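You operate a simulated robot arm through the tools that you are given. There is no shell and no other tool. Be economical: measure what you need, move in short steps, check, and stop when the job is done.

You run a simulated robot arm. Do the job below in one go: nothing can be reset, and whatever is moved stays where it is left.

TASK
Press a disc on press six in hand mode, holding full force on it for at least 4 seconds.
Fine: in this order: feed tub over and back by hand, sliding tray in, down, up within a second after, tray out.

Only the result counts: the job must be done as asked and must still hold three seconds after the hand-in. Knocking over, shifting, dropping, spilling or breaking anything else fails it.

THE ROBOT
A 7-joint arm with a two-finger parallel gripper on a trunk, on a base that drives. Base frame: it is fixed to the floor where the robot stands at the start and does not move with it; the origin is under the middle of the robot, x ahead of it, y to its left, z up. Lengths are in m, angles in degrees, forces in N, time in s.
With the tool pointing down near the work surface it reaches from about 0.16 to 0.56 m from the robot's upright axis, wherever it stands. Its first joint turns from -166.0 to 166.0 degrees. Places, roughly: press five down button [2.4, 1, 1.2]; press five force dial [2.5, 1, 1.3]; press five gate lever [2.9, 1.3, 1.2]; press five hold dial [2.4, 0.9, 1.3]; press five in button [2.4, 1, 1.2]; press five lamp switch [2.5, 0.8, 1.6]; press five left big button [3, 1.4, 1]; press five lift button [2.3, 0.9, 1.2]; press five mode switch [2.3, 0.9, 1.3]; press five out button [2.3, 1, 1.2]; press five power switch [2.3, 0.9, 1.3]; press five reset button [2.4, 1, 1.1]; press five right big button [2.6, 1.2, 1]; press five square pad [2.9, 1.1, 1.1]; press five start button [2.4, 1.1, 1.1]; press five stop button [2.3, 1, 1.1]. Payload 3.4 kg.
The tool frame sits at the grasp point between the pads (the TCP): z along the fingers, y along the line on which they close. The tips reach 0.03 m beyond it. The gripper opens to 0.094 m. The fingers are 0.028 m wide and 0.01 m thick; the gripper's body (0.05 by 0.096 m) begins 0.055 m behind the TCP.
Orientation is that of the tool frame in the base frame, as a unit quaternion [x, y, z, w]. With the fingers straight down and closing along the base's y, the tool's x points along the base's -x, its y along +y and its z along -z.

THE INTERFACE
- The arm moves only by the tool servo_tool. Its argument "deltas" is a list of rows, each a list of 7 numbers: the shift along the tool's x, y, z in m, then the turn, a rotation vector about the tool's x, y, z in degrees, then the closure, from 0 (fully open) to 1 (shut). In form: [[dx, dy, dz, wx, wy, wz, fingers], ...]. A call has 1 to 20 rows; each row shifts and turns the commanded pose from where the row before left it, along the tool's axes as they then stand. A row lasts 0.2 s, in which the tool goes at most 0.05 m and 8.6 degrees; a call with a longer step from one row to the next is refused whole, and so is a gripper value outside its range. Where a pose cannot be reached the arm comes as near as it can. A force on the tool above 40 N (or 10 N above the force at the start of the call, whichever is more), or a blocked arm, ends the call early, and 0.2 s more pass. The fingers move at their own pace (about 0.072 m/s each) and stop on an object; they squeeze with about 22 N. The grip force told is the motor's: it shows also when the fingers shut on nothing. Time passes only in rows, and 0.2 s behind the last, so rows that do not move let the fingers close. It gives the time, the measured TCP pose, the force on the tool (base axes), the opening and the grip force at its end, in the units of the frame above (readings bear some noise), with the torque about the TCP (base axes, N m) and any sound that the robot's microphone picked up.
- Cameras (640 x 400 px; columns grow to the right, rows downward): "scene" is now at [-0.0307, 0.07, 1.6143]; the picture's right is [-0.93, -0.36, 0.00], its down [-0.23, 0.61, -0.76] and it looks along [0.27, -0.71, -0.65] (base axes); focal length 214 px, centre (320, 200). "wrist" rides on the gripper at [0.076, 0.014, -0.102] in the tool frame; the picture's right is [-0.18, 0.98, 0.00], its down [-0.75, -0.14, -0.64] and it looks along [-0.63, -0.12, 0.77] (tool axes); focal length 243 px, centre (320, 200). There is no depth. A picture from a camera that has moved, and an enlarged one, comes with that camera's place and axes in the base frame and with its lens.
- get_image(camera): a new picture of that camera. The clock stands still meanwhile.
- raise_lower(by): slides the trunk up (or, below 0, down) by that many m; the arm and the scene camera ride with it, the base frame stays. It gives what a move gives, with no picture.
- steer(legs): drives the robot by 1 to 6 legs, each [ahead, left, turn to the left] in m, m and degrees, along the robot's own axes; the way and the turn of a leg run together, so that a leg with both is an arc; at most 1.5 m and 180 degrees a leg. The arm and the cameras ride along, it lands a little off, and it stops where it bumps. It gives what a move gives.
- turn_head(pan, tilt): turns the head with the scene camera to pan (to the left, within 155 degrees either way) and tilt (down, from -29 to 69), counted from straight ahead of the robot. It gives what a move gives.
- inspect(camera, box): a new picture of the part [left, top, right, bottom] of that camera's present view, enlarged. The clock stands still meanwhile.
- hand_in(): hands the job in; it is judged then, once.

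Go step by step. Nothing tells you exact positions but the pictures and the camera data: compare them with the known pose of the tool, close in by small moves and look again before you grip or let go. The budget is 120 turns and 90 pictures, counting those below and the enlarged ones. Unless the task says otherwise, let go and move clear before handing in.

The tools are called by a JSON object that holds its "name" and its "arguments". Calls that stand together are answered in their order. servo_tool: Moves the arm, as the interface text tells. Its arguments: {"type":"object","properties":{"deltas":{"type":"array"}},"required":["deltas"]} The other tools are called the same way: raise_lower (by) slides the trunk up or down; steer (legs) drives the base; turn_head (pan, tilt) turns the head that bears the scene camera; get_image (camera) takes a picture; inspect (camera, box) takes an enlarged picture of a part of a camera's view; hand_in () hands the job in.

At the start:

```text
clock: 0.0
eef_pos: [-0.1508, -0.2376, 1.3929]
orientation: [0.001, 1.0, 0.001, -0.001]
wrist_force: [-0.9, 0.3, -0.7]
wrist_torque: [-0.05, -0.02, 0.0]
opening: 0.0941
grasp_force: 0.1
trunk travel left (down, up): [-0.275, 0.111]
robot x, y, heading: [-0.0011, -0.0015, -0.4]
head pan, tilt: [-69.2, 40.6]
```

scene: 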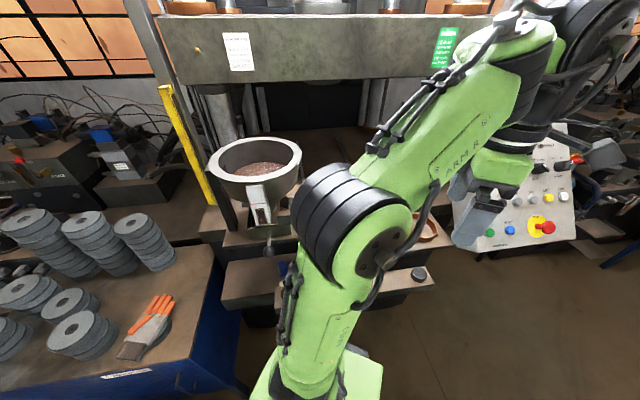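
wrist: 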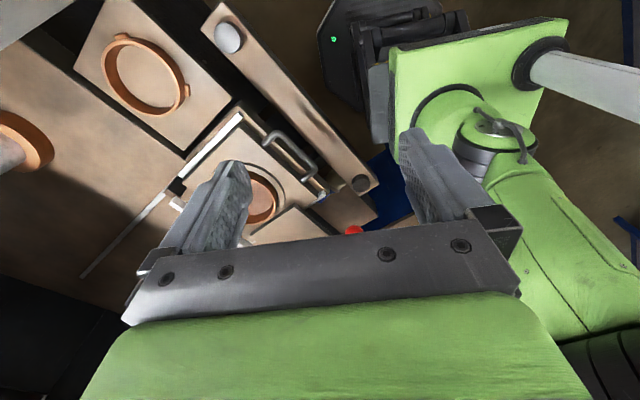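

I see a press with a tub, a tray and a control panel to my right; places are listed only for press five, far off at x≈2.4. First I look around to identify which press is six and read its placards.

{"name": "inspect", "arguments": {"camera": "scene", "box": [200, 10, 480, 100]}}

{"name": "inspect", "arguments": {"camera": "scene", "box": [440, 120, 640, 260]}}

{"name": "turn_head", "arguments": {"pan": -60, "tilt": -5}}

{"name": "get_image", "arguments": {"camera": "scene"}}

```text
2.29 times, centred on (340, 55) of scene
camera zoom: at [-0.0307, 0.07, 1.6143], right [-0.93, -0.36, 0.0], down [-0.23, 0.61, -0.76], along [0.27, -0.71, -0.65], focal length 490 px, centre (274, 531)
```

zoom: 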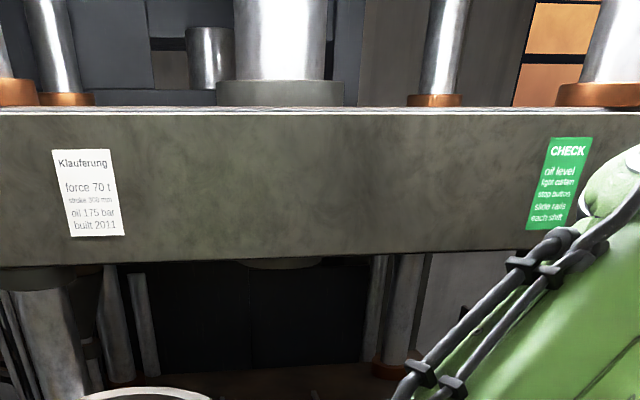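

```text
2.86 times, centred on (540, 190) of scene
camera zoom: at [-0.0307, 0.07, 1.6143], right [-0.93, -0.36, 0.0], down [-0.23, 0.61, -0.76], along [0.27, -0.71, -0.65], focal length 613 px, centre (-309, 229)
```

zoom: 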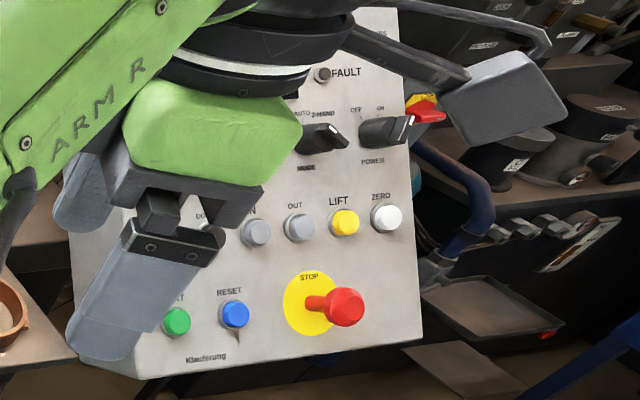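

```text
clock: 1.1
eef_pos: [-0.1502, -0.2394, 1.392]
orientation: [0.001, 1.0, 0.001, 0.0]
wrist_force: [0.1, 0.2, 0.2]
wrist_torque: [0.01, -0.01, -0.02]
opening: 0.0938
grasp_force: 0.1
trunk travel left (down, up): [-0.275, 0.111]
robot x, y, heading: [0.001, -0.0014, -0.1]
head pan, tilt: [-60.0, -5.0]
```

```text
85 pictures are left
camera scene: at [-0.017, 0.0733, 1.6866], right [-0.87, -0.5, 0.0], down [0.04, -0.07, -1.0], along [0.5, -0.86, 0.09], focal length 214 px, centre (320, 200)
```

scene: 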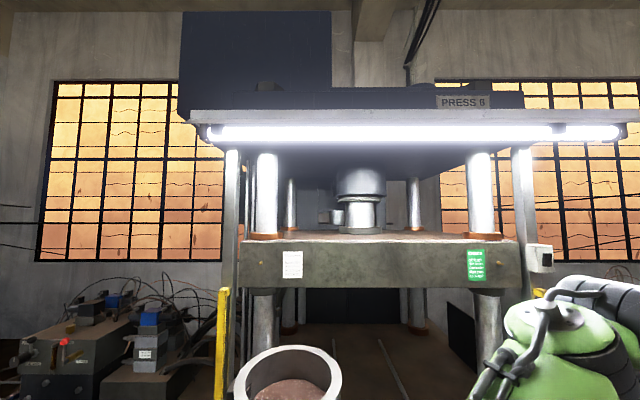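

The press before me, to the robot's right, is labelled press 6. I check the label, and look left and right for instruction placards.

{"name": "turn_head", "arguments": {"pan": -120, "tilt": 20}}

{"name": "get_image", "arguments": {"camera": "scene"}}

{"name": "turn_head", "arguments": {"pan": 0, "tilt": 20}}

{"name": "get_image", "arguments": {"camera": "scene"}}

{"name": "turn_head", "arguments": {"pan": -60, "tilt": 65}}

{"name": "get_image", "arguments": {"camera": "scene"}}

```text
clock: 2.4
eef_pos: [-0.1518, -0.239, 1.392]
orientation: [0.0, 1.0, 0.0, -0.001]
wrist_force: [1.3, -0.1, 0.5]
wrist_torque: [-0.02, 0.0, -0.01]
opening: 0.0939
grasp_force: 0.0
trunk travel left (down, up): [-0.275, 0.111]
robot x, y, heading: [-0.0024, -0.0002, 0.2]
head pan, tilt: [-120.0, 20.0]
```

```text
84 pictures are left
camera scene: at [-0.1072, 0.0684, 1.6466], right [-0.87, 0.5, 0.0], down [0.17, 0.3, -0.94], along [-0.47, -0.81, -0.34], focal length 214 px, centre (320, 200)
```

scene: 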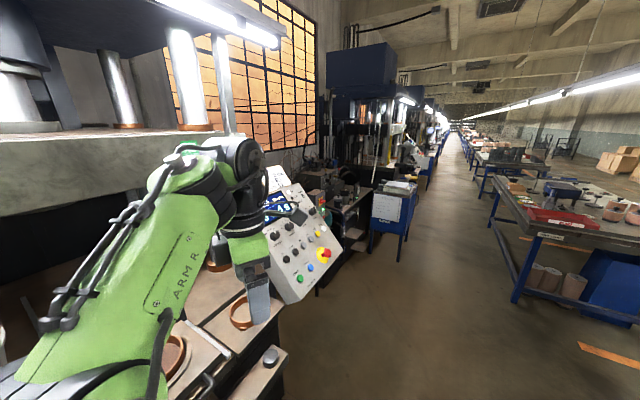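

```text
clock: 4.4
eef_pos: [-0.1508, -0.2378, 1.3908]
orientation: [0.0, 1.0, 0.001, -0.001]
wrist_force: [-0.3, 0.3, -0.1]
wrist_torque: [-0.02, -0.03, -0.01]
opening: 0.0942
grasp_force: 0.0
trunk travel left (down, up): [-0.275, 0.111]
robot x, y, heading: [0.004, -0.0008, -0.0]
head pan, tilt: [0.0, 20.0]
```

```text
83 pictures are left
camera scene: at [0.0324, 0.149, 1.6466], right [0.0, -1.0, 0.0], down [-0.34, 0.0, -0.94], along [0.94, 0.0, -0.34], focal length 214 px, centre (320, 200)
```

scene: 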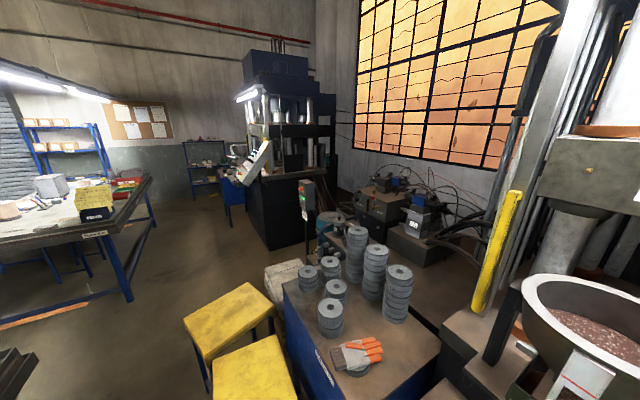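

```text
clock: 5.7
eef_pos: [-0.1507, -0.2388, 1.3924]
orientation: [0.0, 1.0, 0.001, -0.002]
wrist_force: [-1.5, -0.2, 0.2]
wrist_torque: [-0.01, 0.02, 0.02]
opening: 0.0938
grasp_force: 0.1
trunk travel left (down, up): [-0.275, 0.111]
robot x, y, heading: [-0.0003, -0.0017, -0.3]
head pan, tilt: [-60.0, 65.0]
```

```text
82 pictures are left
camera scene: at [-0.0303, 0.0965, 1.5829], right [-0.87, -0.5, 0.0], down [-0.45, 0.78, -0.42], along [0.21, -0.37, -0.91], focal length 214 px, centre (320, 200)
```

scene: 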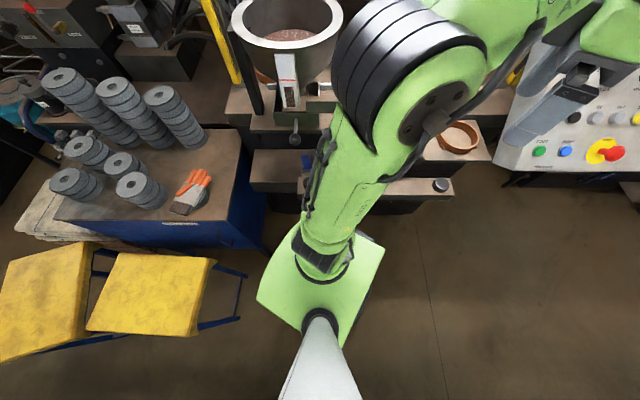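

Press 6 is the one beside me; its panel is at roughly (-0.55,-0.75,1.1), tub at roughly (0.4,-0.5). I swing the arm away to the front to see everything unobstructed.

{"name": "servo_tool", "arguments": {"deltas": [[-0.045, -0.01, 0, 0, 0, 0, 0], [-0.045, -0.01, 0, 0, 0, 0, 0], [-0.045, -0.01, 0, 0, 0, 0, 0], [-0.045, 0, 0, 0, 0, 0, 0], [-0.045, 0.01, 0, 0, 0, 0, 0], [-0.045, 0.02, 0, 0, 0, 0, 0], [-0.04, 0.025, 0, 0, 0, 0, 0], [-0.035, 0.03, 0, 0, 0, 0, 0], [-0.03, 0.04, 0, 0, 0, 0, 0], [-0.02, 0.045, 0, 0, 0, 0, 0], [-0.01, 0.045, 0, 0, 0, 0, 0], [0, 0.045, 0, 0, 0, 0, 0], [0, 0.045, 0, 0, 0, 0, 0], [0, 0.045, 0, 0, 0, 0, 0], [0, 0.045, 0, 0, 0, 0, 0], [0.02, 0.045, 0, 0, 0, 0, 0]]}}

{"name": "turn_head", "arguments": {"pan": -75, "tilt": 42}}

{"name": "get_image", "arguments": {"camera": "scene"}}

```text
clock: 9.1
eef_pos: [0.232, 0.1719, 1.3913]
orientation: [-0.001, 1.0, 0.0, 0.0]
wrist_force: [0.4, 0.1, 0.3]
wrist_torque: [0.0, -0.01, 0.0]
opening: 0.0941
grasp_force: 0.0
trunk travel left (down, up): [-0.275, 0.111]
robot x, y, heading: [-0.0008, -0.0008, -0.2]
head pan, tilt: [-60.0, 65.0]
```

```text
clock: 10.0
eef_pos: [0.234, 0.1715, 1.3912]
orientation: [0.001, 1.0, 0.0, -0.001]
wrist_force: [-0.2, 0.3, -0.3]
wrist_torque: [0.0, -0.01, -0.03]
opening: 0.0939
grasp_force: 0.1
trunk travel left (down, up): [-0.275, 0.111]
robot x, y, heading: [0.0011, 0.0012, -0.1]
head pan, tilt: [-75.0, 42.0]
```

```text
81 pictures are left
camera scene: at [-0.039, 0.0687, 1.6122], right [-0.97, -0.26, 0.0], down [-0.17, 0.65, -0.74], along [0.19, -0.72, -0.67], focal length 214 px, centre (320, 200)
```

scene: 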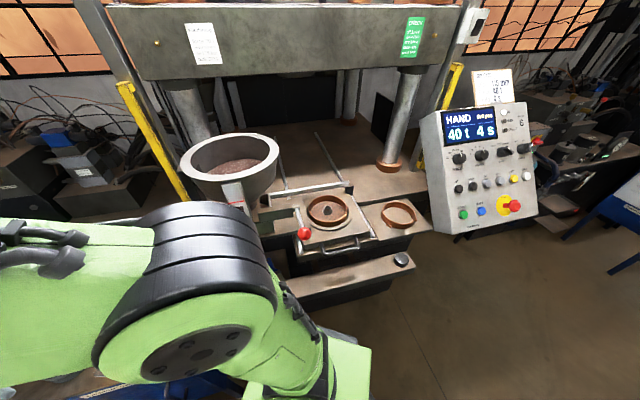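

Now the panel is clear: "HAND … 40 t 4 s". I zoom on the panel, the note above it and the tray/tub.

{"name": "inspect", "arguments": {"camera": "scene", "box": [410, 60, 560, 160]}}

{"name": "inspect", "arguments": {"camera": "scene", "box": [415, 135, 565, 235]}}

{"name": "inspect", "arguments": {"camera": "scene", "box": [170, 120, 430, 300]}}

{"name": "inspect", "arguments": {"camera": "scene", "box": [465, 60, 525, 110]}}

```text
4.00 times, centred on (485, 110) of scene
camera zoom: at [-0.039, 0.0687, 1.6122], right [-0.97, -0.26, 0.0], down [-0.17, 0.65, -0.74], along [0.19, -0.72, -0.67], focal length 858 px, centre (-340, 560)
```

zoom: 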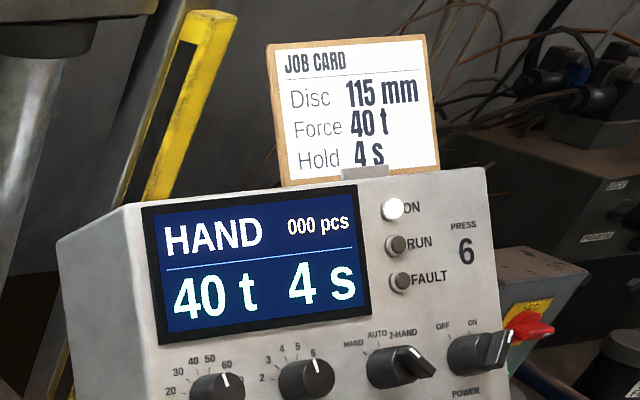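

```text
4.00 times, centred on (490, 185) of scene
camera zoom: at [-0.039, 0.0687, 1.6122], right [-0.97, -0.26, 0.0], down [-0.17, 0.65, -0.74], along [0.19, -0.72, -0.67], focal length 858 px, centre (-360, 260)
```

zoom: 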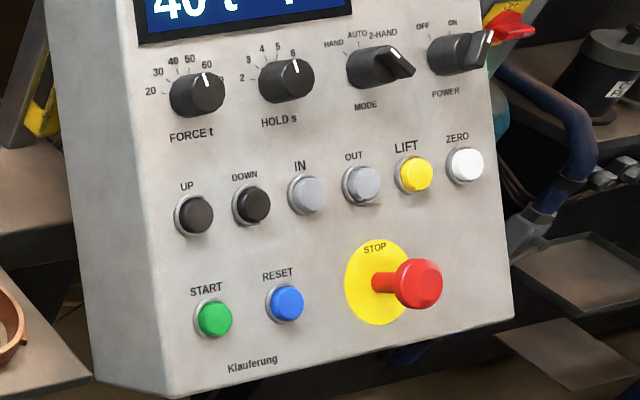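

```text
2.22 times, centred on (300, 210) of scene
camera zoom: at [-0.039, 0.0687, 1.6122], right [-0.97, -0.26, 0.0], down [-0.17, 0.65, -0.74], along [0.19, -0.72, -0.67], focal length 477 px, centre (364, 178)
```

zoom: 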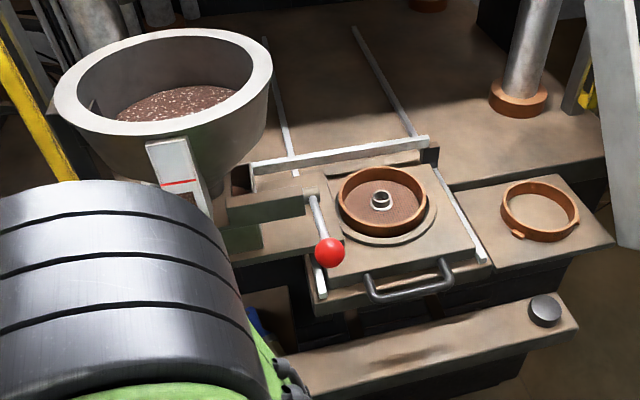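

```text
8.00 times, centred on (495, 85) of scene
camera zoom: at [-0.039, 0.0687, 1.6122], right [-0.97, -0.26, 0.0], down [-0.17, 0.65, -0.74], along [0.19, -0.72, -0.67], focal length 1716 px, centre (-1080, 1120)
```

zoom: 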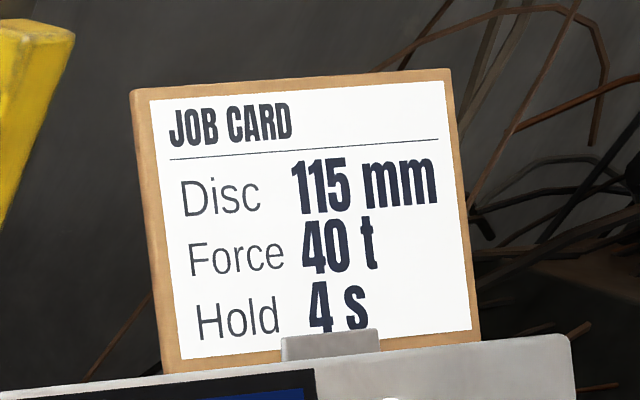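

The panel shows HAND, 40 t, 4 s, matching the job card. Triangulating, the red-ball gate lever is at about (0.075,-0.226,1.22), the two-hand plank runs along (0.87,0.49), so the press faces me along heading -60°. I swing the arm further away to see the tub mechanism.

{"name": "servo_tool", "arguments": {"deltas": [[0.035, 0.03, 0, 0, 0, 0, 0], [0.04, 0.025, 0, 0, 0, 0, 0], [0.045, 0.02, 0, 0, 0, 0, 0], [0.045, 0.01, 0, 0, 0, 0, 0], [0.045, 0.01, 0, 0, 0, 0, 0], [0.045, 0, 0, 0, 0, 0, 0], [0.045, -0.01, 0, 0, 0, 0, 0]]}}

{"name": "turn_head", "arguments": {"pan": -60, "tilt": 50}}

{"name": "get_image", "arguments": {"camera": "scene"}}

{"name": "inspect", "arguments": {"camera": "scene", "box": [200, 100, 440, 250]}}

```text
clock: 11.8
eef_pos: [-0.0357, 0.2701, 1.3934]
orientation: [0.054, 0.999, 0.0, -0.006]
wrist_force: [0.0, -0.7, 0.9]
wrist_torque: [0.0, -0.02, -0.01]
opening: 0.0939
grasp_force: 0.1
trunk travel left (down, up): [-0.275, 0.111]
robot x, y, heading: [-0.0004, 0.0001, 0.2]
head pan, tilt: [-75.0, 42.0]
stopped in row 7: the arm was blocked; the commanded pose is now the measured one
```

```text
clock: 12.6
eef_pos: [-0.0376, 0.2704, 1.3903]
orientation: [0.051, 0.999, -0.005, -0.005]
wrist_force: [0.5, 0.9, -0.8]
wrist_torque: [0.02, -0.01, 0.01]
opening: 0.0938
grasp_force: 0.0
trunk travel left (down, up): [-0.275, 0.111]
robot x, y, heading: [-0.0012, -0.0019, -0.1]
head pan, tilt: [-60.0, 50.0]
```

```text
76 pictures are left
camera scene: at [-0.0234, 0.0795, 1.6043], right [-0.88, -0.47, 0.0], down [-0.35, 0.65, -0.67], along [0.32, -0.59, -0.74], focal length 214 px, centre (320, 200)
```

scene: 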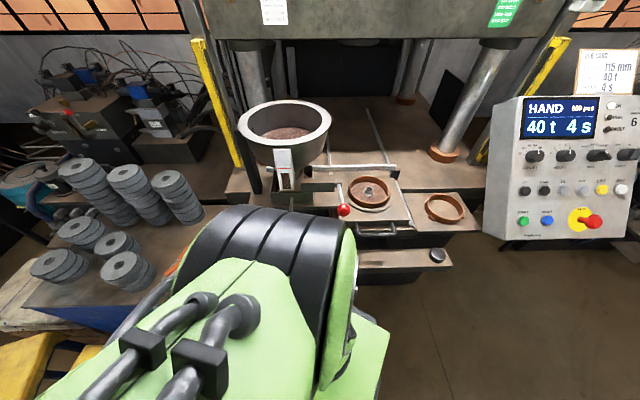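

```text
2.67 times, centred on (320, 175) of scene
camera zoom: at [-0.0234, 0.0795, 1.6043], right [-0.88, -0.47, 0.0], down [-0.35, 0.65, -0.67], along [0.32, -0.59, -0.74], focal length 572 px, centre (320, 267)
```

zoom: 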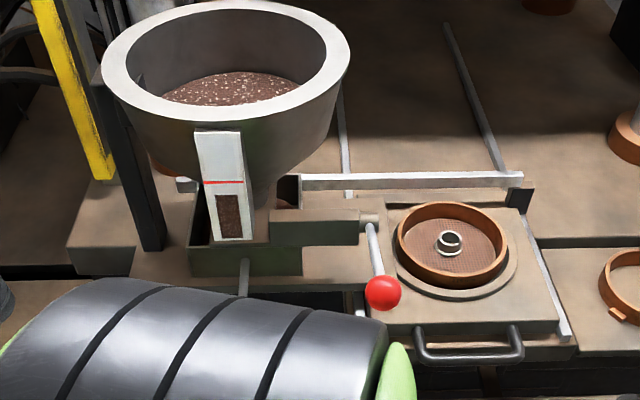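

The tub sits on a shoe box with a guide rail leading right to a dark stop block, and a red-ball lever on a shaft from its front block. I bring the wrist camera over for a closer look at the mechanism.

{"name": "servo_tool", "arguments": {"deltas": [[-0.045, 0.01, 0, 0, 0, 0, 0], [-0.045, 0.0, 0, 0, 0, 0, 0], [-0.045, -0.01, 0, 0, 0, -3.1, 0], [-0.045, -0.02, 0, 0, 0, -3.1, 0], [-0.045, -0.02, 0, 0, 0, 0, 0], [-0.04, -0.03, 0, 0, 0, 0, 0], [-0.03, -0.04, 0, 0, 0, 0, 0], [0, -0.045, 0, 0, 0, 0, 0], [0, -0.045, 0, 0, 0, 0, 0], [0, -0.045, 0, 0, 0, 0, 0], [0, -0.045, 0, 0, 0, 0, 0], [0.02, -0.045, 0, 0, 0, 0, 0], [0.03, -0.04, 0, 0, 0, 0, 0], [0.03, -0.04, 0, 0, 0, 0, 0], [0.04, -0.03, 0, 0, 0, 0, 0], [0.045, -0.02, 0, 0, 0, 0, 0], [0.045, -0.02, 0, 0, 0, 0, 0], [0.045, -0.02, 0, 0, 0, 0, 0], [0.045, -0.02, 0, 0, 0, 0, 0], [0.045, -0.02, 0, 0, 0, 0, 0]]}}

{"name": "get_image", "arguments": {"camera": "wrist"}}

```text
clock: 16.8
eef_pos: [-0.0886, -0.2938, 1.3918]
orientation: [-0.005, 1.0, 0.001, -0.005]
wrist_force: [-1.9, -0.1, 1.0]
wrist_torque: [-0.01, -0.14, 0.01]
opening: 0.0942
grasp_force: 0.1
trunk travel left (down, up): [-0.275, 0.111]
robot x, y, heading: [0.0022, 0.0001, -0.3]
head pan, tilt: [-60.0, 50.0]
```

```text
74 pictures are left
camera wrist: at [-0.164, -0.2793, 1.4942], right [0.17, 0.98, 0.0], down [0.76, -0.13, 0.64], along [0.63, -0.11, -0.77], focal length 243 px, centre (320, 200)
```

wrist: 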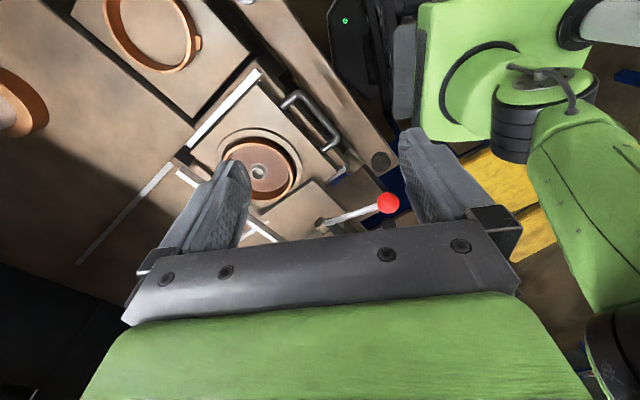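

The ball lever's pivot is at about (0.132,-0.317,1.205) and the ball at (0.080,-0.221,1.225); the tub's throat is 0.24 m left of the mould ring (0.073,-0.441,1.09). I go above the ball and turn the gripper so that it closes along the press's left-right axis.

{"name": "servo_tool", "arguments": {"deltas": [[-0.042, 0.018, 0, 0, 0, 0, 0], [-0.042, 0.018, 0, 0, 0, 0, 0], [-0.042, 0.018, 0, 0, 0, 0, 0], [-0.042, 0.018, 0, 0, 0, 0, 0], [0, 0, 0, 0, 0, 7.56, 0], [0, 0, 0, 0, 0, 7.56, 0], [0, 0, 0, 0, 0, 7.56, 0], [0, 0, 0, 0, 0, 7.56, 0], [0, 0, 0, 0, 0, 7.56, 0], [0, 0, 0, 0, 0, 7.56, 0], [0, 0, 0, 0, 0, 7.56, 0], [0, 0, 0, 0, 0, 7.56, 0]]}}

{"name": "get_image", "arguments": {"camera": "wrist"}}

{"name": "get_image", "arguments": {"camera": "scene"}}

```text
clock: 19.4
eef_pos: [0.0801, -0.2201, 1.3905]
orientation: [0.502, 0.865, -0.004, -0.005]
wrist_force: [0.3, -0.3, -0.5]
wrist_torque: [0.0, -0.01, -0.02]
opening: 0.0943
grasp_force: 0.1
trunk travel left (down, up): [-0.275, 0.111]
robot x, y, heading: [-0.003, 0.001, -0.0]
head pan, tilt: [-60.0, 50.0]
```

```text
73 pictures are left
camera wrist: at [0.0555, -0.1445, 1.4932], right [0.95, 0.33, -0.01], down [0.26, -0.72, 0.64], along [0.2, -0.61, -0.77], focal length 243 px, centre (320, 200)
```

wrist: 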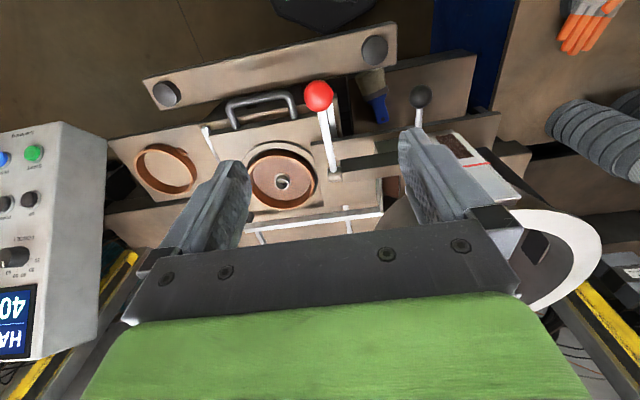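

```text
72 pictures are left
camera scene: at [-0.0221, 0.0824, 1.601], right [-0.87, -0.5, 0.0], down [-0.38, 0.66, -0.64], along [0.32, -0.56, -0.77], focal length 214 px, centre (320, 200)
```

scene: 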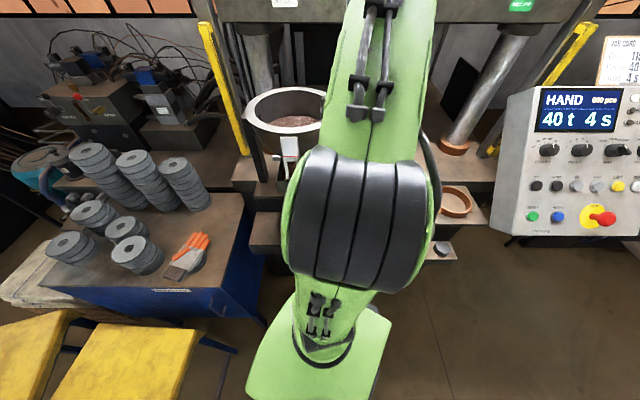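

I now see a second, dark ball knob on a rod at the tub's shoe box — the tub's hand handle — separate from the red gate lever. I zoom in on these and the gauge window.

{"name": "inspect", "arguments": {"camera": "wrist", "box": [220, 60, 540, 260]}}

{"name": "inspect", "arguments": {"camera": "scene", "box": [230, 80, 330, 230]}}

```text
2.00 times, centred on (380, 160) of wrist
camera zoom: at [0.0555, -0.1445, 1.4932], right [0.95, 0.33, -0.01], down [0.26, -0.72, 0.64], along [0.2, -0.61, -0.77], focal length 485 px, centre (200, 280)
```

zoom: 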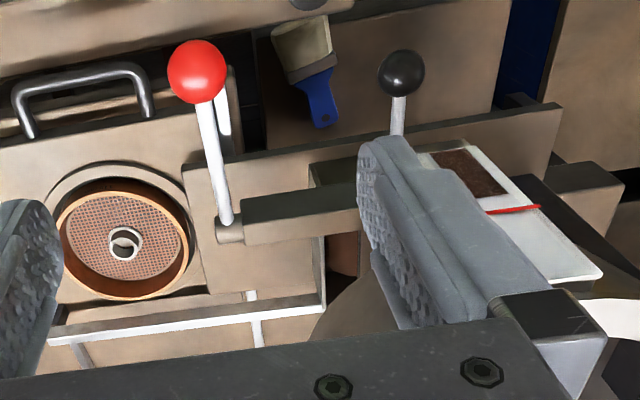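

```text
2.67 times, centred on (280, 155) of scene
camera zoom: at [-0.0221, 0.0824, 1.601], right [-0.87, -0.5, 0.0], down [-0.38, 0.66, -0.64], along [0.32, -0.56, -0.77], focal length 572 px, centre (427, 320)
```

zoom: 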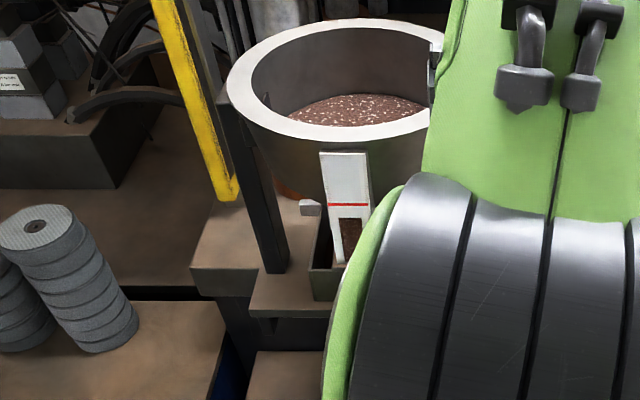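

The dark handle knob of the tub is at about (0.218,-0.200,1.145), right under the tub's rim, so I must come at it tilted from the front. I back the base 0.15 m away from the press for room.

{"name": "steer", "arguments": {"legs": [[-0.075, 0.13, 0]]}}

{"name": "turn_head", "arguments": {"pan": -50, "tilt": 45}}

{"name": "get_image", "arguments": {"camera": "scene"}}

```text
clock: 20.7
eef_pos: [0.0053, -0.0886, 1.3904]
orientation: [0.502, 0.865, -0.004, -0.004]
wrist_force: [-1.0, -0.2, -0.4]
wrist_torque: [-0.01, -0.03, 0.0]
opening: 0.094
grasp_force: 0.0
trunk travel left (down, up): [-0.275, 0.111]
robot x, y, heading: [-0.0788, 0.1298, 0.3]
head pan, tilt: [-60.0, 50.0]
```

```text
clock: 21.5
eef_pos: [0.0053, -0.091, 1.3912]
orientation: [0.501, 0.865, -0.003, -0.004]
wrist_force: [-0.4, -0.1, 0.8]
wrist_torque: [0.02, -0.02, 0.01]
opening: 0.0941
grasp_force: 0.0
trunk travel left (down, up): [-0.275, 0.111]
robot x, y, heading: [-0.0772, 0.1313, 0.2]
head pan, tilt: [-50.0, 45.0]
```

```text
69 pictures are left
camera scene: at [-0.0831, 0.2159, 1.6079], right [-0.77, -0.64, 0.0], down [-0.45, 0.54, -0.71], along [0.45, -0.54, -0.71], focal length 214 px, centre (320, 200)
```

scene: 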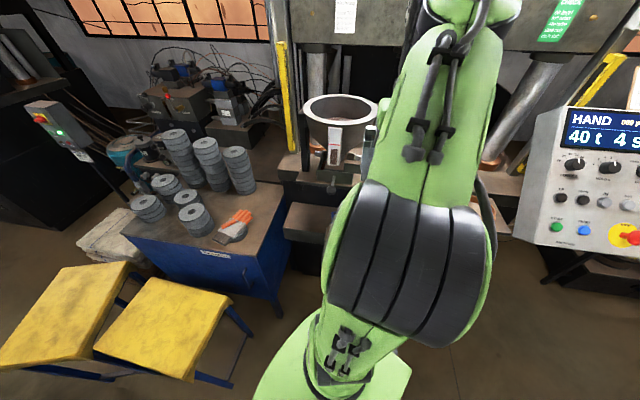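

Knob position is confirmed at (0.214,-0.197,1.145) from the new viewpoint. I move over toward a pre-grasp point on the operator's side and tilt the tool 45° forward.

{"name": "servo_tool", "arguments": {"deltas": [[-0.028, 0.032, 0, 0, 0, 0, 0], [-0.028, 0.032, 0, 0, 0, 0, 0], [-0.028, 0.032, 0, 0, 0, 0, 0], [-0.027, 0.033, 0, 0, 0, 0, 0], [0, 0, 0, 0, -7.5, 0, 0], [0, 0, 0, 0, -7.5, 0, 0], [0, 0, 0, 0, -7.5, 0, 0], [0, 0, 0, 0, -7.5, 0, 0], [0, 0, 0, 0, -7.5, 0, 0], [0, 0, 0, 0, -7.5, 0, 0]]}}

{"name": "get_image", "arguments": {"camera": "wrist"}}

```text
clock: 22.3
eef_pos: [0.135, -0.1203, 1.39]
orientation: [0.499, 0.867, -0.008, 0.002]
wrist_force: [5.0, -9.0, -12.5]
wrist_torque: [0.07, 0.11, -0.04]
opening: 0.094
grasp_force: 0.1
trunk travel left (down, up): [-0.275, 0.111]
robot x, y, heading: [-0.0768, 0.1312, 0.1]
head pan, tilt: [-50.0, 45.0]
stopped in row 4: the force on the tool passed its limit at 71 N (the readings are from after the stop); the commanded pose is now the measured one
```

```text
68 pictures are left
camera wrist: at [0.108, -0.0438, 1.4902], right [0.94, 0.34, -0.01], down [0.26, -0.71, 0.65], along [0.21, -0.62, -0.76], focal length 243 px, centre (320, 200)
```

wrist: 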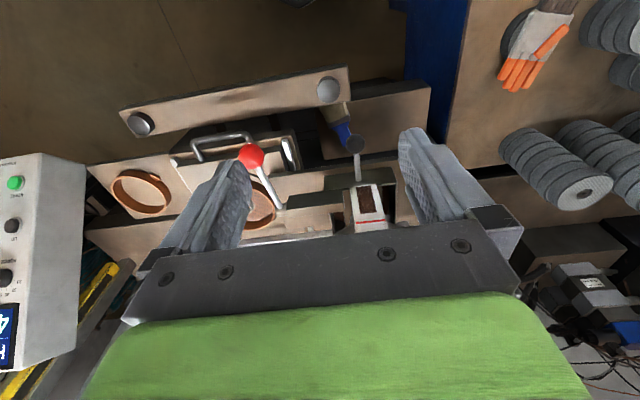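

Something was touched at 71 N. I check the scene for what it was before moving on.

{"name": "get_image", "arguments": {"camera": "scene"}}

{"name": "inspect", "arguments": {"camera": "scene", "box": [270, 60, 510, 210]}}

```text
67 pictures are left
camera scene: at [-0.0814, 0.2154, 1.608], right [-0.77, -0.64, 0.0], down [-0.46, 0.54, -0.71], along [0.45, -0.54, -0.71], focal length 214 px, centre (320, 200)
```

scene: 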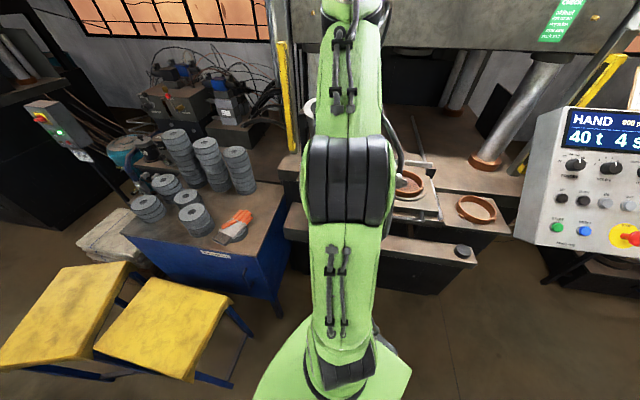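

```text
2.67 times, centred on (390, 135) of scene
camera zoom: at [-0.0814, 0.2154, 1.608], right [-0.77, -0.64, 0.0], down [-0.46, 0.54, -0.71], along [0.45, -0.54, -0.71], focal length 572 px, centre (133, 373)
```

zoom: 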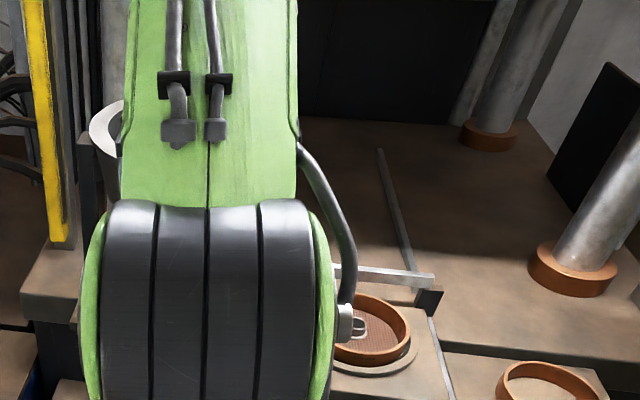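

The tub is untouched; the camera on the gripper most likely bumped the arm's own elbow, since the arm is folded tightly here. I back the base another 0.10 m so the arm can work more extended.

{"name": "steer", "arguments": {"legs": [[-0.05, 0.087, 0]]}}

{"name": "servo_tool", "arguments": {"deltas": [[-0.04, 0, -0.01, 0, 0, 0, 0], [-0.045, 0, 0, 0, 0, 0, 0], [-0.045, 0.01, 0, 0, 0, 0, 0], [0, 0.01, 0, 0, -7.5, 0, 0], [0, 0, 0, 0, -7.5, 0, 0], [0, 0, 0, 0, -7.5, 0, 0], [0, 0, 0, 0, -7.5, 0, 0], [0, 0, 0, 0, -7.5, 0, 0], [0, 0, 0, 0, -7.5, 0, 0]]}}

{"name": "get_image", "arguments": {"camera": "wrist"}}

{"name": "get_image", "arguments": {"camera": "scene"}}

```text
clock: 23.5
eef_pos: [0.0814, -0.0292, 1.3898]
orientation: [0.498, 0.867, -0.008, 0.002]
wrist_force: [10.5, -12.7, -25.0]
wrist_torque: [-0.35, 0.38, -0.34]
opening: 0.0937
grasp_force: 0.2
trunk travel left (down, up): [-0.275, 0.111]
robot x, y, heading: [-0.1261, 0.2157, 0.2]
head pan, tilt: [-50.0, 45.0]
```

```text
clock: 23.7
eef_pos: [0.088, -0.0418, 1.392]
orientation: [0.504, 0.864, -0.012, 0.01]
wrist_force: [5.6, -10.3, -13.4]
wrist_torque: [0.12, 0.08, 0.01]
opening: 0.0939
grasp_force: 0.1
out of reach, approached as far as the arm can: row 1
trunk travel left (down, up): [-0.275, 0.111]
robot x, y, heading: [-0.1247, 0.2182, -0.2]
head pan, tilt: [-50.0, 45.0]
stopped in row 1: the force on the tool passed its limit at 102 N (the readings are from after the stop); the commanded pose is now the measured one
```

```text
65 pictures are left
camera wrist: at [0.0619, 0.0365, 1.4907], right [0.95, 0.32, -0.01], down [0.24, -0.71, 0.67], along [0.21, -0.63, -0.75], focal length 243 px, centre (320, 200)
```

wrist: 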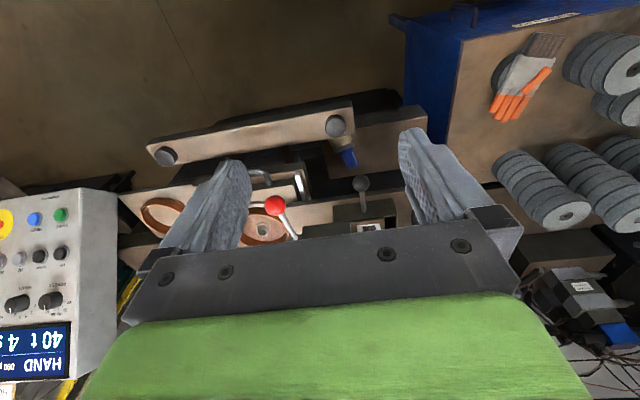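

```text
64 pictures are left
camera scene: at [-0.1317, 0.3015, 1.6081], right [-0.77, -0.64, 0.0], down [-0.45, 0.54, -0.71], along [0.45, -0.54, -0.71], focal length 214 px, centre (320, 200)
```

scene: 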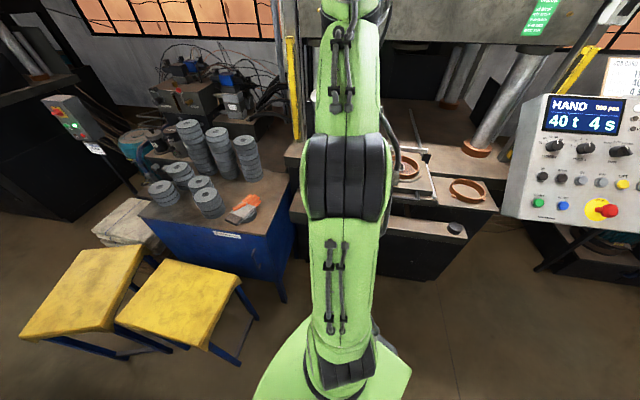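

The contact moved along with the robot, so it is the arm against itself near the top of its fold. I retreat a little and lower the tool in the free space in front of the press.

{"name": "servo_tool", "arguments": {"deltas": [[0.015, -0.015, 0.01, 0, 0, 0, 0], [0.0, -0.02, 0.03, 0, 0, 0, 0], [0, 0, 0.04, 0, 0, 0, 0], [0, 0, 0.04, 0, 0, 0, 0], [0, 0, 0.04, 0, 0, 0, 0]]}}

{"name": "get_image", "arguments": {"camera": "scene"}}

```text
clock: 24.9
eef_pos: [0.0494, -0.0487, 1.2313]
orientation: [0.505, 0.863, -0.011, 0.011]
wrist_force: [0.4, -0.2, 0.2]
wrist_torque: [-0.03, -0.03, -0.04]
opening: 0.0942
grasp_force: 0.1
trunk travel left (down, up): [-0.275, 0.111]
robot x, y, heading: [-0.1236, 0.218, -0.1]
head pan, tilt: [-50.0, 45.0]
```

```text
63 pictures are left
camera scene: at [-0.1329, 0.3035, 1.6079], right [-0.77, -0.64, 0.0], down [-0.45, 0.54, -0.71], along [0.45, -0.54, -0.71], focal length 214 px, centre (320, 200)
```

scene: 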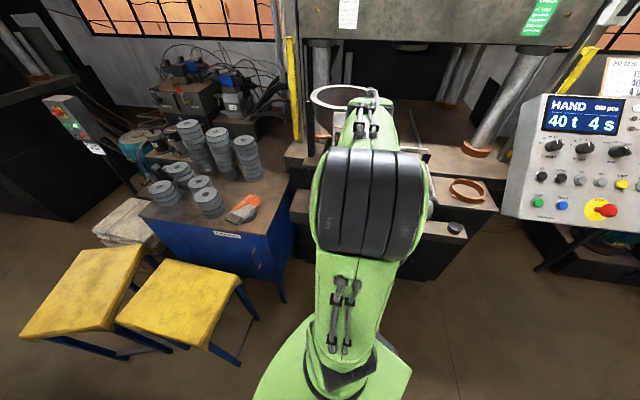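

Free now. I raise the trunk so the arm works lower relative to its shoulder, and tilt the tool 45° toward the press here in free space.

{"name": "raise_lower", "arguments": {"by": 0.08}}

{"name": "servo_tool", "arguments": {"deltas": [[0, 0, 0.02, 0, -7.5, 0, 0], [0, 0, 0.02, 0, -7.5, 0, 0], [0, 0, 0, 0, -7.5, 0, 0], [0, 0, 0, 0, -7.5, 0, 0], [0, 0, 0, 0, -7.5, 0, 0], [0, 0, 0, 0, -7.5, 0, 0]]}}

{"name": "get_image", "arguments": {"camera": "wrist"}}

```text
clock: 26.1
eef_pos: [0.0487, -0.0484, 1.3145]
orientation: [0.504, 0.863, -0.012, 0.01]
wrist_force: [-0.1, 0.8, 1.2]
wrist_torque: [0.0, 0.01, -0.04]
opening: 0.0938
grasp_force: 0.0
trunk travel left (down, up): [-0.355, 0.031]
robot x, y, heading: [-0.1262, 0.2173, 0.1]
head pan, tilt: [-50.0, 45.0]
```

```text
clock: 27.5
eef_pos: [0.0523, -0.0507, 1.2739]
orientation: [0.461, 0.793, -0.205, 0.34]
wrist_force: [0.3, -0.1, -0.1]
wrist_torque: [-0.04, 0.01, 0.03]
opening: 0.0944
grasp_force: 0.1
trunk travel left (down, up): [-0.355, 0.031]
robot x, y, heading: [-0.1267, 0.2159, -0.0]
head pan, tilt: [-50.0, 45.0]
```

```text
62 pictures are left
camera wrist: at [0.0007, 0.0678, 1.2875], right [0.92, 0.37, 0.12], down [-0.09, -0.11, 0.99], along [0.38, -0.92, -0.06], focal length 243 px, centre (320, 200)
```

wrist: 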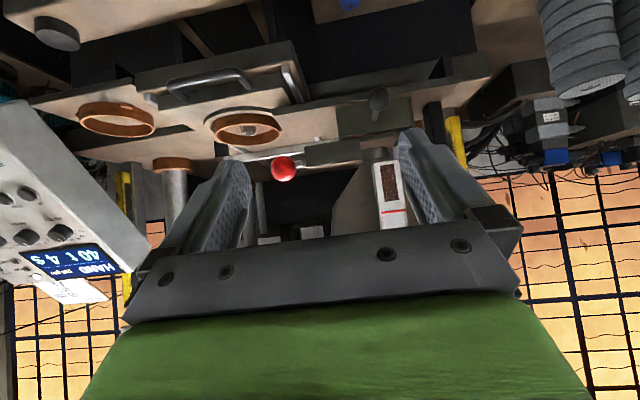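

The view confirms the knob position (rays agree within 1 cm). I align with it and advance, stopping 4 cm short.

{"name": "servo_tool", "arguments": {"deltas": [[-0.024, 0.0352, 0.02, 0, 0, 0, 0], [-0.024, 0.0353, 0.02, 0, 0, 0, 0], [0, 0, 0.04, 0, 0, 0, 0], [0, 0, 0.04, 0, 0, 0, 0], [0, 0, 0.04, 0, 0, 0, 0], [0, 0, 0.035, 0, 0, 0, 0]]}}

{"name": "get_image", "arguments": {"camera": "wrist"}}

{"name": "get_image", "arguments": {"camera": "scene"}}

```text
clock: 28.9
eef_pos: [0.1975, -0.1705, 1.1726]
orientation: [0.462, 0.794, -0.204, 0.338]
wrist_force: [-0.5, -0.9, -0.1]
wrist_torque: [-0.02, 0.01, -0.04]
opening: 0.0937
grasp_force: 0.1
trunk travel left (down, up): [-0.355, 0.031]
robot x, y, heading: [-0.1298, 0.2169, -0.1]
head pan, tilt: [-50.0, 45.0]
```

```text
61 pictures are left
camera wrist: at [0.148, -0.0522, 1.1862], right [0.92, 0.37, 0.12], down [-0.09, -0.11, 0.99], along [0.38, -0.92, -0.07], focal length 243 px, centre (320, 200)
```

wrist: 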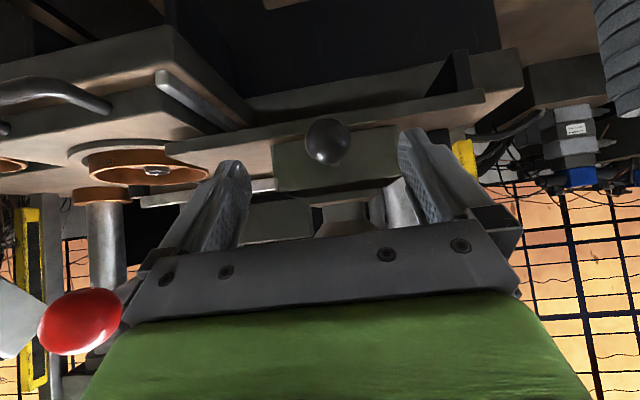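

```text
60 pictures are left
camera scene: at [-0.1318, 0.3021, 1.689], right [-0.77, -0.64, 0.0], down [-0.45, 0.54, -0.71], along [0.45, -0.54, -0.71], focal length 214 px, centre (320, 200)
```

scene: 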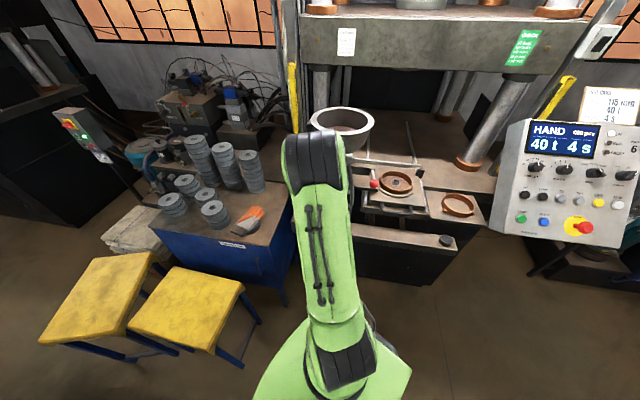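

The knob is centred between the fingers, about 5 cm ahead. I advance and close on it.

{"name": "servo_tool", "arguments": {"deltas": [[0.001, 0.005, 0.02, 0, 0, 0, 0], [0.001, 0, 0.02, 0, 0, 0, 0], [0, 0, 0.006, 0, 0, 0, 0]]}}

{"name": "servo_tool", "arguments": {"deltas": [[0, 0, 0, 0, 0, 0, 0.5], [0, 0, 0, 0, 0, 0, 1], [0, 0, 0, 0, 0, 0, 1], [0, 0, 0, 0, 0, 0, 1]]}}

{"name": "get_image", "arguments": {"camera": "wrist"}}

```text
clock: 29.7
eef_pos: [0.2181, -0.1961, 1.1405]
orientation: [0.461, 0.793, -0.204, 0.341]
wrist_force: [-1.0, -0.3, 0.0]
wrist_torque: [-0.01, -0.02, -0.02]
opening: 0.0938
grasp_force: 0.1
trunk travel left (down, up): [-0.355, 0.031]
robot x, y, heading: [-0.1252, 0.2183, -0.1]
head pan, tilt: [-50.0, 45.0]
```

```text
clock: 30.7
eef_pos: [0.2176, -0.196, 1.1404]
orientation: [0.462, 0.794, -0.205, 0.339]
wrist_force: [0.3, 0.3, -0.4]
wrist_torque: [-0.03, -0.08, 0.03]
opening: 0.0314
grasp_force: 45.2
trunk travel left (down, up): [-0.355, 0.031]
robot x, y, heading: [-0.1253, 0.2167, -0.2]
head pan, tilt: [-50.0, 45.0]
```

```text
59 pictures are left
camera wrist: at [0.1673, -0.077, 1.1541], right [0.92, 0.37, 0.12], down [-0.09, -0.11, 0.99], along [0.38, -0.92, -0.07], focal length 243 px, centre (320, 200)
```

wrist: 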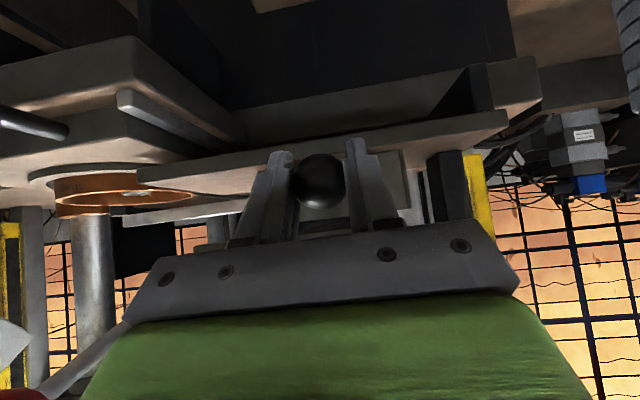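

The knob is held firmly. I slide the tub right along the press's left-right axis in small steps, watching the force.

{"name": "servo_tool", "arguments": {"deltas": [[0, -0.01, 0, 0, 0, 0, 1], [0, -0.015, 0, 0, 0, 0, 1], [0, -0.02, 0, 0, 0, 0, 1], [0, -0.02, 0, 0, 0, 0, 1], [0, -0.01, 0, 0, 0, 0, 1]]}}

{"name": "get_image", "arguments": {"camera": "scene"}}

```text
clock: 31.9
eef_pos: [0.1542, -0.2329, 1.1397]
orientation: [0.461, 0.795, -0.203, 0.338]
wrist_force: [9.1, 0.7, -9.3]
wrist_torque: [-0.72, 0.27, -0.72]
opening: 0.0311
grasp_force: 45.1
trunk travel left (down, up): [-0.355, 0.031]
robot x, y, heading: [-0.1243, 0.2166, 0.3]
head pan, tilt: [-50.0, 45.0]
```

```text
58 pictures are left
camera scene: at [-0.1298, 0.3035, 1.6889], right [-0.77, -0.64, 0.0], down [-0.46, 0.54, -0.71], along [0.45, -0.54, -0.71], focal length 214 px, centre (320, 200)
```

scene: 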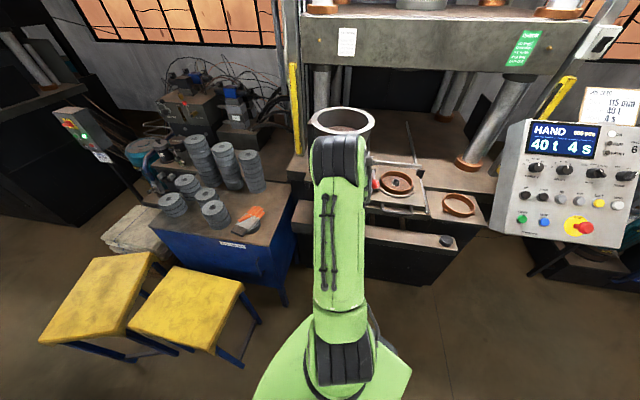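

The hand moved 7 cm but the tub's rim and red ball seem not to have moved. I look close before going on.

{"name": "get_image", "arguments": {"camera": "wrist"}}

{"name": "inspect", "arguments": {"camera": "scene", "box": [290, 90, 450, 220]}}

```text
57 pictures are left
camera wrist: at [0.1036, -0.1131, 1.1546], right [0.92, 0.37, 0.12], down [-0.09, -0.11, 0.99], along [0.38, -0.92, -0.07], focal length 243 px, centre (320, 200)
```

wrist: 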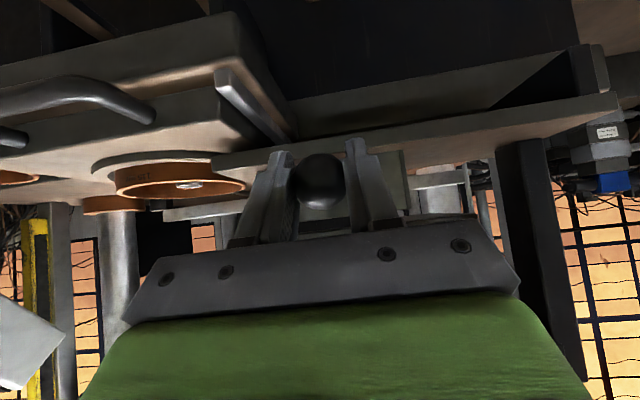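

```text
3.08 times, centred on (370, 155) of scene
camera zoom: at [-0.1298, 0.3035, 1.6889], right [-0.77, -0.64, 0.0], down [-0.46, 0.54, -0.71], along [0.45, -0.54, -0.71], focal length 660 px, centre (166, 338)
```

zoom: 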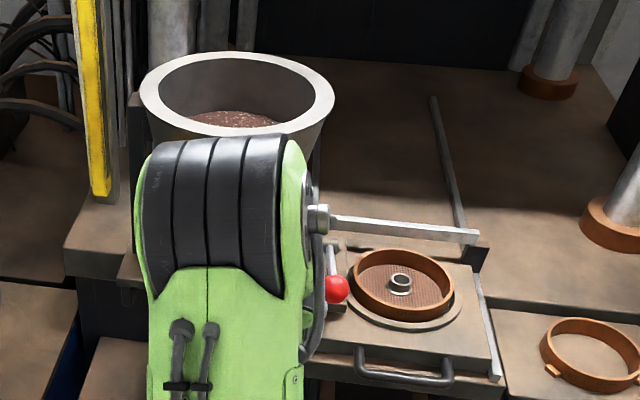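

The box behind the knob (the feed tub under the hopper) does move with the hand; only the fixed hopper above stays. I continue sliding it over the mould.

{"name": "servo_tool", "arguments": {"deltas": [[0, -0.02, 0, 0, 0, 0, 1], [0, -0.02, 0, 0, 0, 0, 1], [0, -0.02, 0, 0, 0, 0, 1], [0, -0.02, 0, 0, 0, 0, 1], [0, -0.02, 0, 0, 0, 0, 1]]}}

{"name": "get_image", "arguments": {"camera": "wrist"}}

{"name": "get_image", "arguments": {"camera": "scene"}}

```text
clock: 32.3
eef_pos: [0.1562, -0.2303, 1.1399]
orientation: [0.451, 0.8, -0.192, 0.346]
wrist_force: [20.7, 11.1, -3.4]
wrist_torque: [-1.64, 1.9, -2.08]
opening: 0.0315
grasp_force: 45.1
trunk travel left (down, up): [-0.355, 0.031]
robot x, y, heading: [-0.1236, 0.2161, 0.1]
head pan, tilt: [-50.0, 45.0]
stopped in row 1: the force on the tool passed its limit at 44 N (the readings are from after the stop); the commanded pose is now the measured one
```

```text
55 pictures are left
camera wrist: at [0.1017, -0.1131, 1.1551], right [0.91, 0.4, 0.14], down [-0.1, -0.12, 0.99], along [0.41, -0.91, -0.07], focal length 243 px, centre (320, 200)
```

wrist: 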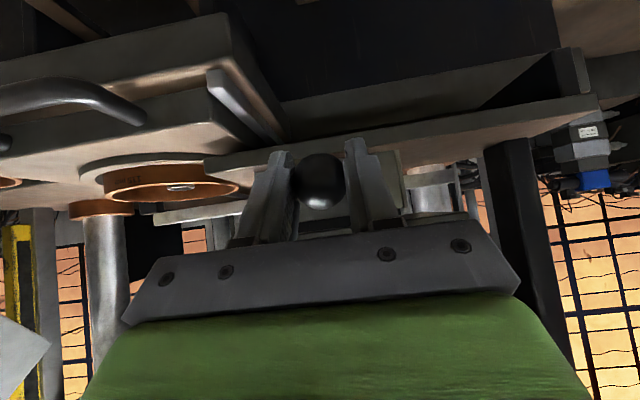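

```text
54 pictures are left
camera scene: at [-0.1311, 0.3047, 1.689], right [-0.76, -0.64, 0.0], down [-0.46, 0.54, -0.71], along [0.45, -0.54, -0.71], focal length 214 px, centre (320, 200)
```

scene: 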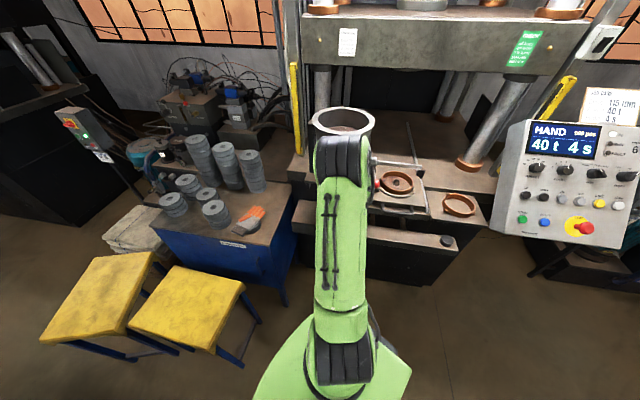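

The hand's body hit the red gate lever's ball, which is fixed and hangs in the path; the tub box only slides beneath it. I back off a little, release, and will re-grip with the tool nearly horizontal so the hand passes under the lever.

{"name": "servo_tool", "arguments": {"deltas": [[0, 0.015, 0, 0, 0, 0, 1], [0, 0.02, 0, 0, 0, 0, 1], [0, 0.01, 0, 0, 0, 0, 1], [0, 0, 0, 0, 0, 0, 0.6], [0, 0, 0, 0, 0, 0, 0.2], [0, 0, 0, 0, 0, 0, 0]]}}

{"name": "get_image", "arguments": {"camera": "wrist"}}

```text
clock: 33.7
eef_pos: [0.1883, -0.2116, 1.1417]
orientation: [0.455, 0.798, -0.195, 0.344]
wrist_force: [0.0, 0.2, 0.2]
wrist_torque: [0.01, 0.0, 0.01]
opening: 0.0936
grasp_force: 0.0
trunk travel left (down, up): [-0.355, 0.031]
robot x, y, heading: [-0.1252, 0.2165, -0.0]
head pan, tilt: [-50.0, 45.0]
```

```text
53 pictures are left
camera wrist: at [0.1351, -0.0935, 1.1554], right [0.91, 0.39, 0.13], down [-0.1, -0.12, 0.99], along [0.4, -0.91, -0.07], focal length 243 px, centre (320, 200)
```

wrist: 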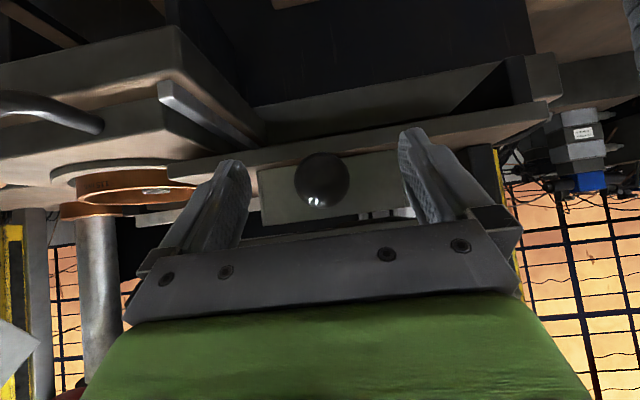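

Released cleanly; the slide direction measured is 30°. I retreat, pitch the tool to ~80° from vertical.

{"name": "servo_tool", "arguments": {"deltas": [[0, 0, -0.04, 0, 0, 0, 0], [0, 0, -0.04, 0, 0, 0, 0], [0, 0, -0.02, 0, -6.8, 0, 0], [0, 0, 0, 0, -6.8, 0, 0], [0, 0, 0, 0, -6.8, 0, 0], [0, 0, 0, 0, -6.8, 0, 0], [0, 0, 0, 0, -6.8, 0, 0]]}}

{"name": "get_image", "arguments": {"camera": "wrist"}}

```text
clock: 35.3
eef_pos: [0.1546, -0.1467, 1.2104]
orientation: [0.377, 0.663, -0.322, 0.562]
wrist_force: [0.4, -0.2, -0.2]
wrist_torque: [0.0, 0.01, -0.07]
opening: 0.0939
grasp_force: 0.1
trunk travel left (down, up): [-0.355, 0.031]
robot x, y, heading: [-0.1261, 0.2179, 0.3]
head pan, tilt: [-50.0, 45.0]
```

```text
52 pictures are left
camera wrist: at [0.1085, -0.0407, 1.15], right [0.86, 0.48, 0.18], down [-0.38, 0.37, 0.85], along [0.34, -0.8, 0.5], focal length 243 px, centre (320, 200)
```

wrist: 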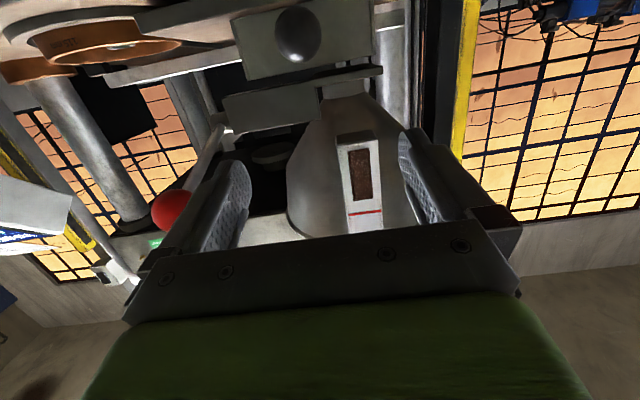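

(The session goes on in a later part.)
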